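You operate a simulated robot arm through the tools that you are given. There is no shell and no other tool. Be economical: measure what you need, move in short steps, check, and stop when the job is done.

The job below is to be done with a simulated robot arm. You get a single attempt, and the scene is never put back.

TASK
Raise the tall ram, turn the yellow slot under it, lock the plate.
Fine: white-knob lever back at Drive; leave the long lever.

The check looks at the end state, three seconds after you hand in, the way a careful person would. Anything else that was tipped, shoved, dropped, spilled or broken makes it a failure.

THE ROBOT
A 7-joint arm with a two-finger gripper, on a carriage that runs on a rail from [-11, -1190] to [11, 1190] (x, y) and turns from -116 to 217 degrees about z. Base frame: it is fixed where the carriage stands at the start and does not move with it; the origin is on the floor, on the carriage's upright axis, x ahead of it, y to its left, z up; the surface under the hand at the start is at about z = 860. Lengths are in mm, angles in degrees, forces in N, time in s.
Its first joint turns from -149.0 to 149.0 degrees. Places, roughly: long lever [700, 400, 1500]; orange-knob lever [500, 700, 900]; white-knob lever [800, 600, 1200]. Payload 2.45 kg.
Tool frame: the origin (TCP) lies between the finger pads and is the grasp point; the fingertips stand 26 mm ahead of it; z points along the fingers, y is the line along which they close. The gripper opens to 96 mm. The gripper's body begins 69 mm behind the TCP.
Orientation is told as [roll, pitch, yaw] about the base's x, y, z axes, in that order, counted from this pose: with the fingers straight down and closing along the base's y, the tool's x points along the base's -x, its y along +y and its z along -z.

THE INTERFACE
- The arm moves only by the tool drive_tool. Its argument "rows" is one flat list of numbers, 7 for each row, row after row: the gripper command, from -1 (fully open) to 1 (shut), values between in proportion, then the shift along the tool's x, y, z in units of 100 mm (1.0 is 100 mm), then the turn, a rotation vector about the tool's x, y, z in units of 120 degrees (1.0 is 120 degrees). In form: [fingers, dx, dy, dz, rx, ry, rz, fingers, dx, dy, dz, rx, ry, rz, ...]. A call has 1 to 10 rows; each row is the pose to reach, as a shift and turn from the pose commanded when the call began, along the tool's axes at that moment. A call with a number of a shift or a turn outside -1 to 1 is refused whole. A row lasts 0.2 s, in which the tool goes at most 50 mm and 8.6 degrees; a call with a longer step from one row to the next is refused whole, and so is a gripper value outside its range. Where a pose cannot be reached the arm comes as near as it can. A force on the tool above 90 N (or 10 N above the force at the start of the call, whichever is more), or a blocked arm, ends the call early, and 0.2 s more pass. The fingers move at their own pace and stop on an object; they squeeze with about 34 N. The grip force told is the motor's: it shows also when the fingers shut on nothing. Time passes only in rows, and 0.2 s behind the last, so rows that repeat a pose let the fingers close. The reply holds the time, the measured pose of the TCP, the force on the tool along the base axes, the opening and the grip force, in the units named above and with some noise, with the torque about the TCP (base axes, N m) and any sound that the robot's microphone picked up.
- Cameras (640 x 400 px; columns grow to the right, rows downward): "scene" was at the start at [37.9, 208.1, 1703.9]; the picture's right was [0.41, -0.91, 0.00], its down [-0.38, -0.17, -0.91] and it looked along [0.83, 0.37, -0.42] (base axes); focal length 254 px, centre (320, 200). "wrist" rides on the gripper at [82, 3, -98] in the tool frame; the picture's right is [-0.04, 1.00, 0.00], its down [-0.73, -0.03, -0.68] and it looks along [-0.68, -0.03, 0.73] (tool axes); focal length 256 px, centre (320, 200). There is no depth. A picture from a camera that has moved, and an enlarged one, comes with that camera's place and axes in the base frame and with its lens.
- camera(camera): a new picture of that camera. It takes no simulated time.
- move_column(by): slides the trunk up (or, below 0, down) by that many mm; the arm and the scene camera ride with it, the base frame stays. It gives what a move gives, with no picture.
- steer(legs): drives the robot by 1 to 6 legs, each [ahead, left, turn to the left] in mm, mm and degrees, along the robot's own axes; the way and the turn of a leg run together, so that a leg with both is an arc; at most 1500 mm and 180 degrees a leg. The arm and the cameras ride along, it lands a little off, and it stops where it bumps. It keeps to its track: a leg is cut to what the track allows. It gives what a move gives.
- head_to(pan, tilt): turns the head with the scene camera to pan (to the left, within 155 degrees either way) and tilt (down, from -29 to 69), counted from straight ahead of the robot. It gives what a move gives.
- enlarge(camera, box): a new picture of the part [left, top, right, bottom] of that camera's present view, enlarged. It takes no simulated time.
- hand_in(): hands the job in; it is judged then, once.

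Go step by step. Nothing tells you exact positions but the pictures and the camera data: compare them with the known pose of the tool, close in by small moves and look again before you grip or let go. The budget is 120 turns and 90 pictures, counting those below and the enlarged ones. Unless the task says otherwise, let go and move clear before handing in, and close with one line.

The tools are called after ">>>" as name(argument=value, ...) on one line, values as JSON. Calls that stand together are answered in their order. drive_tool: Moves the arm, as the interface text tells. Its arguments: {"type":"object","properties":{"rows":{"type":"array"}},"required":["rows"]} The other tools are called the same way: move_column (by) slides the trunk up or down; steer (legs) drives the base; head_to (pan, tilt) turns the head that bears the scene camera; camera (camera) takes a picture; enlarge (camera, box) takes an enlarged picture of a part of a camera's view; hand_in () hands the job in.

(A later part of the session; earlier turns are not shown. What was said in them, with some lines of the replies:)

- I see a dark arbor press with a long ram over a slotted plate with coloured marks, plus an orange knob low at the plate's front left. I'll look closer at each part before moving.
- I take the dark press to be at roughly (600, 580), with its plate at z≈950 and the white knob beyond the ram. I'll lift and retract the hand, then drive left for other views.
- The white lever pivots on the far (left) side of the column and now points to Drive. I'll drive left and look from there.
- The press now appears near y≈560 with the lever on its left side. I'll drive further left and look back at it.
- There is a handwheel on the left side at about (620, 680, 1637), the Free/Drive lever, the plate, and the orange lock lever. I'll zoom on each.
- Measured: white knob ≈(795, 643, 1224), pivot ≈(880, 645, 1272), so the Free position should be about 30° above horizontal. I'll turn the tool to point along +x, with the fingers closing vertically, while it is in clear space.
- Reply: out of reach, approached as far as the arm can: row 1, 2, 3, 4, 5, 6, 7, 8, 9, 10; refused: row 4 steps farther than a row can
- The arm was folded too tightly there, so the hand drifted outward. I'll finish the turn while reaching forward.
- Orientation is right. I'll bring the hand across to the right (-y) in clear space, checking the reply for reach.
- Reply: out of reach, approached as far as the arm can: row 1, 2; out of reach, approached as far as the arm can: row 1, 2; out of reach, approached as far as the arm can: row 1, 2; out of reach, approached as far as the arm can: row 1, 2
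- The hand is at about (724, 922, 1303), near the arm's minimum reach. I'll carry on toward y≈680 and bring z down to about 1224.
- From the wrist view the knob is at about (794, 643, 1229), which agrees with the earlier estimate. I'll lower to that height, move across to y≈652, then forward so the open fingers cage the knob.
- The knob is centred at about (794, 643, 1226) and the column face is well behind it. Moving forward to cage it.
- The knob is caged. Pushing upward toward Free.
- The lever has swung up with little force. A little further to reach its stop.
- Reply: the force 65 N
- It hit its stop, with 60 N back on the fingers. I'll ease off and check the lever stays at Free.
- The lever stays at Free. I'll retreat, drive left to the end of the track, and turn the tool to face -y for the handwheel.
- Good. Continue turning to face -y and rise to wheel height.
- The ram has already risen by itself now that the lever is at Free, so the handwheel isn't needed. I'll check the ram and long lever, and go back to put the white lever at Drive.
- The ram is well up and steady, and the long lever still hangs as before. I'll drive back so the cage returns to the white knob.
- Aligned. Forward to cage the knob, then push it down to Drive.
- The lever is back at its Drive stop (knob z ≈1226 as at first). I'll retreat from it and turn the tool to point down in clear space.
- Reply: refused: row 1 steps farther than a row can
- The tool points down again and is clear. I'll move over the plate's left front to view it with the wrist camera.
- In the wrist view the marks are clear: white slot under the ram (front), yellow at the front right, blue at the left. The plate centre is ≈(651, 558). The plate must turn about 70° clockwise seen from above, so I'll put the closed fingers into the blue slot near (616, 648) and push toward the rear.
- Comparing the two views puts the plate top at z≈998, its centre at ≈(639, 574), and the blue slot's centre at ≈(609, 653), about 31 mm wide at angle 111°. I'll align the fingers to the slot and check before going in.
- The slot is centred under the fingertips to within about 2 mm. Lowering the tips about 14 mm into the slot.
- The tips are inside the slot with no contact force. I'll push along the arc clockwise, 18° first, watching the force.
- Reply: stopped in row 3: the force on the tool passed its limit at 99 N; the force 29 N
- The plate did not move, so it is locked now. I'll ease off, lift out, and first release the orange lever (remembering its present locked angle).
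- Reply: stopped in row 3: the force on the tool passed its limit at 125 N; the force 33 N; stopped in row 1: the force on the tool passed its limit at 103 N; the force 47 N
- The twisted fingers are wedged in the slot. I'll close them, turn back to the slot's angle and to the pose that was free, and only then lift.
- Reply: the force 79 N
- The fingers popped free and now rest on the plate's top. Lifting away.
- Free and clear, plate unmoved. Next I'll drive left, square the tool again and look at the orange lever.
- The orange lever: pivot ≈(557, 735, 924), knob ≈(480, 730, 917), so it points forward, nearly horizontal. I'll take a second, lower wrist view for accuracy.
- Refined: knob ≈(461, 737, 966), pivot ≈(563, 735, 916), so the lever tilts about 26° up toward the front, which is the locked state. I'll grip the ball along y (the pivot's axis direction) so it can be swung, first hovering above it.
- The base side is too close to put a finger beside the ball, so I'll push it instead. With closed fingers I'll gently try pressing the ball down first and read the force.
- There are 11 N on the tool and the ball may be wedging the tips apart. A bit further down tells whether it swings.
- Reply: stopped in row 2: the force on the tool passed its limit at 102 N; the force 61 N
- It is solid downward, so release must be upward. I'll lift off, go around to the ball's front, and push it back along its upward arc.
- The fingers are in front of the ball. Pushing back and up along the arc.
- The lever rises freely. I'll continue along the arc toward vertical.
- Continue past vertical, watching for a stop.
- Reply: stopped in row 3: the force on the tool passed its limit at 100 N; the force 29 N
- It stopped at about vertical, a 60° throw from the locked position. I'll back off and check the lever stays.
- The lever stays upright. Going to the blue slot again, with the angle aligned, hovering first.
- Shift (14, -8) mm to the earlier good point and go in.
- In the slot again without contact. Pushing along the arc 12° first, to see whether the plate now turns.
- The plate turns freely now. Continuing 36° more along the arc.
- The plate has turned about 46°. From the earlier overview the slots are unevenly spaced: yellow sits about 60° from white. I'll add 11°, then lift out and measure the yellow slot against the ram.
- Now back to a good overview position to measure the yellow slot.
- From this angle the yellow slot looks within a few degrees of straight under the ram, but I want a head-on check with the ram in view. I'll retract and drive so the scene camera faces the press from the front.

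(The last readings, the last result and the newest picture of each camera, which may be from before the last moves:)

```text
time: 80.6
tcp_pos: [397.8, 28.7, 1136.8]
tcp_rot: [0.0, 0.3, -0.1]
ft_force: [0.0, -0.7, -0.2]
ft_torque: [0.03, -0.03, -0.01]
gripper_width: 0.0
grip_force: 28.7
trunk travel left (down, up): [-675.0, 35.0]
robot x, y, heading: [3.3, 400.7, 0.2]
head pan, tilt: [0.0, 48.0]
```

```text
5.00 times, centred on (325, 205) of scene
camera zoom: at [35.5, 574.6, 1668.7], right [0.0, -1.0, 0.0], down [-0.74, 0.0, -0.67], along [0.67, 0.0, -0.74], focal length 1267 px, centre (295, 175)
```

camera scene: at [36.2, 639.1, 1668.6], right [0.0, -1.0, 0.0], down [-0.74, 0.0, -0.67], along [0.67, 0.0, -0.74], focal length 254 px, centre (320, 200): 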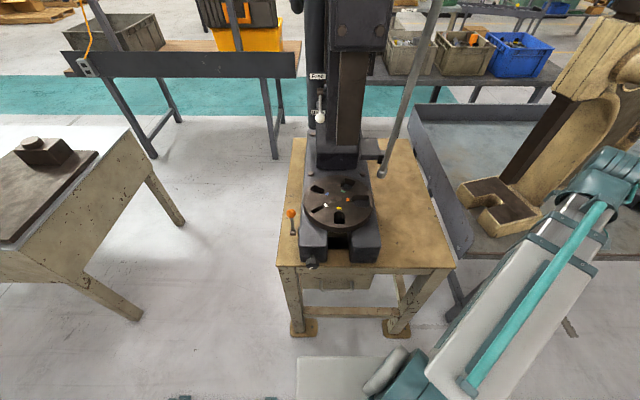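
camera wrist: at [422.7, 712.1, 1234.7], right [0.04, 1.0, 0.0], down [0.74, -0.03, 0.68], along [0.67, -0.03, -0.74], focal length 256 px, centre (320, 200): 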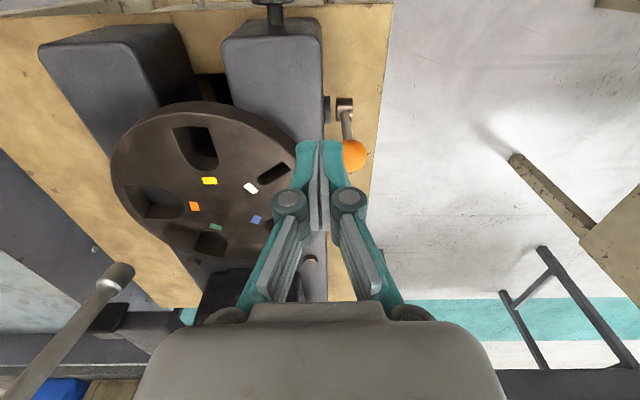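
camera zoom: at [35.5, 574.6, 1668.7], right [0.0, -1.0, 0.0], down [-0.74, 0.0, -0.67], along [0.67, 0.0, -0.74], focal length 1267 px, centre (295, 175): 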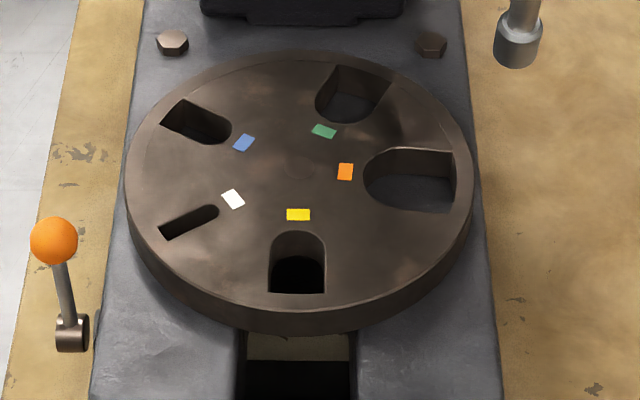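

The head-on view shows the yellow slot centred on the ram line and on the gap between the base feet, within about 1°. Now I'll return and lock: push the orange lever from behind, forward and down.

>>> steer(legs=[[0, 690, 0]])

>>> head_to(pan=-30, tilt=40)

>>> drive_tool(rows=[1, -0.4, 0, 0, 0, 0, 0, 1, -0.8, 0, 0, 0, 0, 0, 1, -1, 0, 0, 0, 0, 0])

>>> drive_tool(rows=[1, -0.4, 0, 0, 0, 0, 0, 1, -0.8, 0, 0, 0, 0, 0, 1, -1, 0, 0, 0, 0, 0, 1, -1, 0, 0, 0, 0, 0])

>>> camera(camera="wrist")

```text
time: 84.4
tcp_pos: [404.9, 714.7, 1138.2]
tcp_rot: [-0.1, 0.2, -0.2]
ft_force: [1.1, 0.2, -0.3]
ft_torque: [0.0, -0.01, 0.01]
gripper_width: 0.0
grip_force: 28.3
trunk travel left (down, up): [-675.0, 35.0]
robot x, y, heading: [9.0, 1092.7, 0.2]
head pan, tilt: [0.0, 48.0]
```

```text
time: 85.3
tcp_pos: [403.9, 715.5, 1137.3]
tcp_rot: [-0.2, 0.4, -0.2]
ft_force: [-0.6, -0.4, -0.4]
ft_torque: [-0.01, -0.02, 0.0]
gripper_width: 0.1
grip_force: 28.5
trunk travel left (down, up): [-675.0, 35.0]
robot x, y, heading: [11.8, 1092.2, 0.3]
head pan, tilt: [-30.0, 40.0]
```

```text
time: 86.1
tcp_pos: [503.9, 713.9, 1135.3]
tcp_rot: [-0.1, 0.3, -0.2]
ft_force: [0.7, -0.3, -0.8]
ft_torque: [0.0, 0.0, 0.01]
gripper_width: 0.1
grip_force: 28.7
trunk travel left (down, up): [-675.0, 35.0]
robot x, y, heading: [9.7, 1092.0, 0.7]
head pan, tilt: [-30.0, 40.0]
```

```text
time: 87.1
tcp_pos: [604.6, 713.6, 1134.0]
tcp_rot: [-0.2, 0.2, -0.2]
ft_force: [0.8, -0.7, -0.5]
ft_torque: [0.02, -0.01, -0.04]
gripper_width: 0.2
grip_force: 28.7
trunk travel left (down, up): [-675.0, 35.0]
robot x, y, heading: [12.1, 1092.3, 0.4]
head pan, tilt: [-30.0, 40.0]
```

```text
26 pictures are left
camera wrist: at [523.9, 718.5, 1233.1], right [0.04, 1.0, 0.0], down [0.74, -0.03, 0.68], along [0.67, -0.03, -0.74], focal length 256 px, centre (320, 200)
```

wrist: 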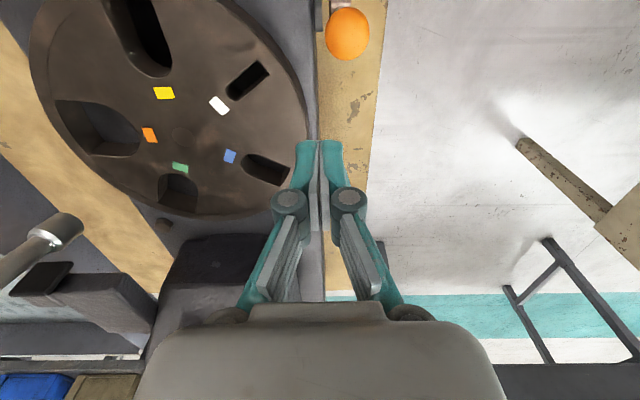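

Knob seen at ≈(557, 735, 1030). Moving behind it and down.

>>> drive_tool(rows=[1, -0.04, 0.22, 0, 0, 0, 0, 1, -0.04, 0.22, 0.4, 0, 0, 0, 1, -0.04, 0.22, 0.8, 0, 0, 0, 1, -0.04, 0.22, 0.92, 0, 0, 0, 1, 0.08, 0.22, 0.92, 0, 0, 0, 1, 0.2, 0.22, 0.92, 0, 0, 0, 1, 0.32, 0.22, 0.92, 0, 0, 0, 1, 0.42, 0.22, 0.94, 0, 0, 0, 1, 0.42, 0.22, 0.94, 0, 0, 0])

>>> camera(camera="wrist")

```text
time: 89.1
tcp_pos: [560.5, 737.8, 1043.0]
tcp_rot: [0.0, 0.3, -0.2]
ft_force: [0.7, 0.0, -0.4]
ft_torque: [-0.03, 0.0, 0.01]
gripper_width: 0.2
grip_force: 29.0
trunk travel left (down, up): [-675.0, 35.0]
robot x, y, heading: [9.4, 1093.8, 0.1]
head pan, tilt: [-30.0, 40.0]
```

```text
25 pictures are left
camera wrist: at [480.8, 741.4, 1140.8], right [0.04, 1.0, 0.0], down [0.74, -0.03, 0.68], along [0.67, -0.03, -0.74], focal length 256 px, centre (320, 200)
```

wrist: 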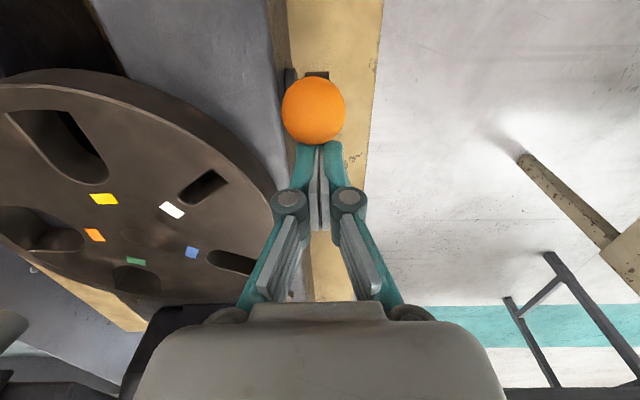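

It moves forward easily. Following the arc down.

>>> drive_tool(rows=[1, 0.11, 0, 0.05, 0, 0, 0, 1, 0.22, 0, 0.12, 0, 0, 0, 1, 0.32, 0, 0.18, 0, 0, 0, 1, 0.41, 0, 0.24, 0, 0, 0, 1, 0.53, 0, 0.32, 0, 0, 0, 1, 0.53, 0, 0.32, 0, 0, 0])

>>> camera(camera="wrist")

```text
time: 90.5
tcp_pos: [509.6, 736.8, 1011.3]
tcp_rot: [-0.1, 0.4, -0.2]
ft_force: [0.3, 0.1, 0.2]
ft_torque: [0.0, -0.01, -0.01]
gripper_width: 0.3
grip_force: 27.9
trunk travel left (down, up): [-675.0, 35.0]
robot x, y, heading: [10.2, 1090.1, 0.2]
head pan, tilt: [-30.0, 40.0]
```

```text
24 pictures are left
camera wrist: at [428.1, 741.1, 1109.3], right [0.04, 1.0, 0.0], down [0.74, -0.03, 0.68], along [0.67, -0.03, -0.74], focal length 256 px, centre (320, 200)
```

wrist: 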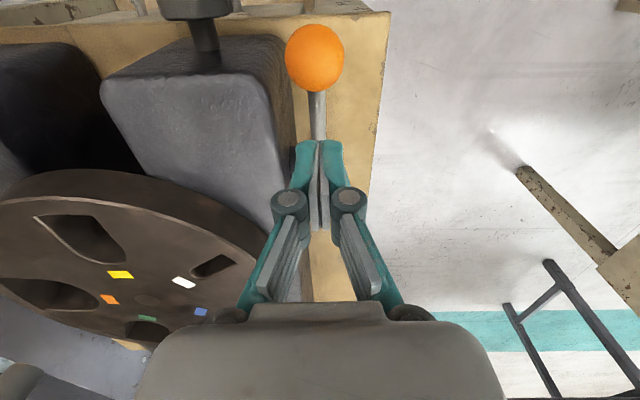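

The knob appears already at ≈(460, 736, 968), its locked spot. I'll lift, move over the ball and press lightly to make sure it is at the stop.

>>> drive_tool(rows=[1, 0, 0, -0.2, 0, 0, 0, 1, 0.24, 0, -0.3, 0, 0, 0, 1, 0.48, 0, -0.3, 0, 0, 0, 1, 0.48, 0, 0, 0, 0, 0, 1, 0.48, 0, 0.05, 0, 0, 0, 1, 0.48, 0, 0.1, 0, 0, 0, 1, 0.48, 0, 0.13, 0, 0, 0, 1, 0.48, 0, 0.13, 0, 0, 0])

>>> camera(camera="wrist")

```text
time: 92.3
tcp_pos: [460.1, 737.7, 999.8]
tcp_rot: [-0.3, 0.1, -0.2]
ft_force: [3.8, -1.9, 32.1]
ft_torque: [-0.1, -0.19, -0.02]
gripper_width: 6.1
grip_force: 28.5
trunk travel left (down, up): [-675.0, 35.0]
robot x, y, heading: [13.3, 1093.8, 0.2]
head pan, tilt: [-30.0, 40.0]
```

```text
23 pictures are left
camera wrist: at [379.0, 741.3, 1097.7], right [0.04, 1.0, 0.0], down [0.73, -0.03, 0.68], along [0.68, -0.03, -0.74], focal length 256 px, centre (320, 200)
```

wrist: 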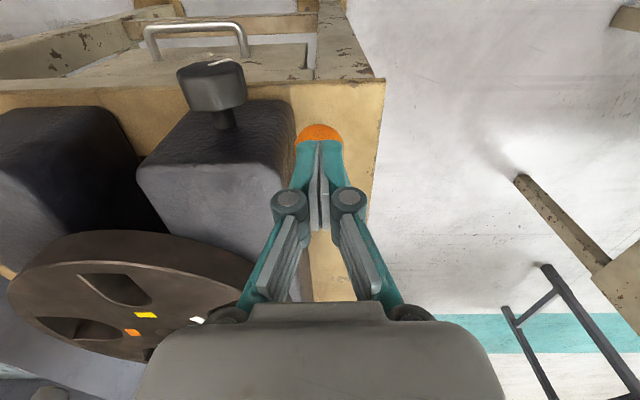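

The same solid stop as before: the lever is at its locked position. I'll retreat up and away, then do a last check from the front.

>>> drive_tool(rows=[1, 0, 0, -0.2, 0, 0, 0, 1, 0, 0, -0.6, 0, 0, 0, 1, 0.2, 0, -1, 0, 0, 0, 1, 0.6, 0, -1, 0, 0, 0, 1, 0.6, 0, -1, 0, 0, 0])

>>> drive_tool(rows=[1, 0, 0, -0.4, 0, 0, 0])

>>> steer(legs=[[0, -690, 0]])

>>> head_to(pan=0, tilt=40)

>>> camera(camera="scene")

>>> enlarge(camera="scene", box=[280, 190, 370, 270])

>>> enlarge(camera="scene", box=[260, 0, 400, 200])

```text
time: 93.5
tcp_pos: [400.7, 735.7, 1098.7]
tcp_rot: [-0.2, 0.2, -0.2]
ft_force: [-0.4, 0.2, -0.5]
ft_torque: [-0.02, 0.0, -0.02]
gripper_width: 0.0
grip_force: 28.1
trunk travel left (down, up): [-675.0, 35.0]
robot x, y, heading: [12.5, 1091.3, 0.0]
head pan, tilt: [-30.0, 40.0]
```

```text
time: 93.9
tcp_pos: [401.3, 736.6, 1138.7]
tcp_rot: [-0.2, 0.3, -0.2]
ft_force: [-0.4, -0.5, 0.7]
ft_torque: [-0.04, 0.02, 0.0]
gripper_width: 0.3
grip_force: 28.5
trunk travel left (down, up): [-675.0, 35.0]
robot x, y, heading: [9.9, 1091.8, -0.1]
head pan, tilt: [-30.0, 40.0]
```

```text
time: 97.8
tcp_pos: [393.9, 37.5, 1138.5]
tcp_rot: [-0.1, 0.4, -0.2]
ft_force: [0.3, 0.4, -0.7]
ft_torque: [0.01, 0.03, -0.02]
gripper_width: 0.0
grip_force: 28.3
trunk travel left (down, up): [-675.0, 35.0]
robot x, y, heading: [3.3, 392.4, -0.0]
head pan, tilt: [-30.0, 40.0]
```

```text
time: 98.7
tcp_pos: [393.4, 38.2, 1138.4]
tcp_rot: [-0.2, 0.4, -0.2]
ft_force: [0.5, -0.3, 0.6]
ft_torque: [0.0, 0.02, 0.01]
gripper_width: 0.0
grip_force: 28.3
trunk travel left (down, up): [-675.0, 35.0]
robot x, y, heading: [2.5, 390.0, 0.1]
head pan, tilt: [0.0, 40.0]
```

```text
22 pictures are left
camera scene: at [42.0, 563.5, 1680.0], right [0.0, -1.0, 0.0], down [-0.64, 0.0, -0.77], along [0.77, 0.0, -0.64], focal length 254 px, centre (320, 200)
```

scene: 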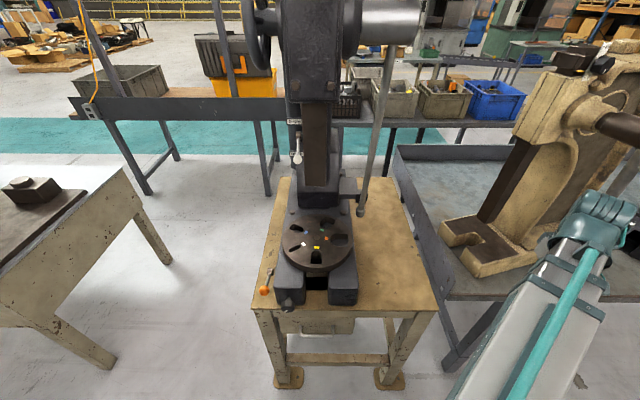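

```text
5.00 times, centred on (325, 230) of scene
camera zoom: at [42.0, 563.5, 1680.0], right [0.0, -1.0, 0.0], down [-0.64, 0.0, -0.77], along [0.77, 0.0, -0.64], focal length 1267 px, centre (295, 50)
```

zoom: 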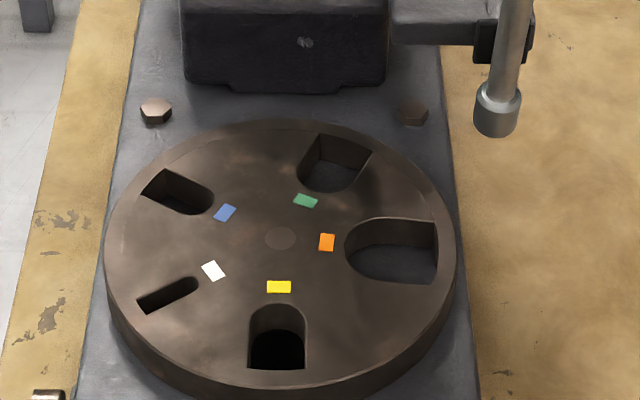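

```text
2.00 times, centred on (330, 100) of scene
camera zoom: at [42.0, 563.5, 1680.0], right [0.0, -1.0, 0.0], down [-0.64, 0.0, -0.77], along [0.77, 0.0, -0.64], focal length 507 px, centre (300, 400)
```

zoom: 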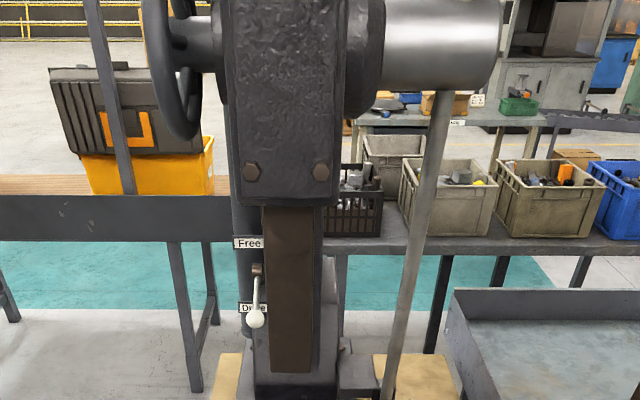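

The ram is up, the white lever is at Drive, the yellow slot is centred under the ram, the orange lever is locked, and the long lever is untouched. The arm is clear, so I'm handing in.

>>> hand_in()

```text
The job is handed in.
```

I handed the job in with the tall ram raised, the yellow slot turned under it to within about 1°, and the plate locked. The white-knob lever is back at Drive, and I left the long lever alone.
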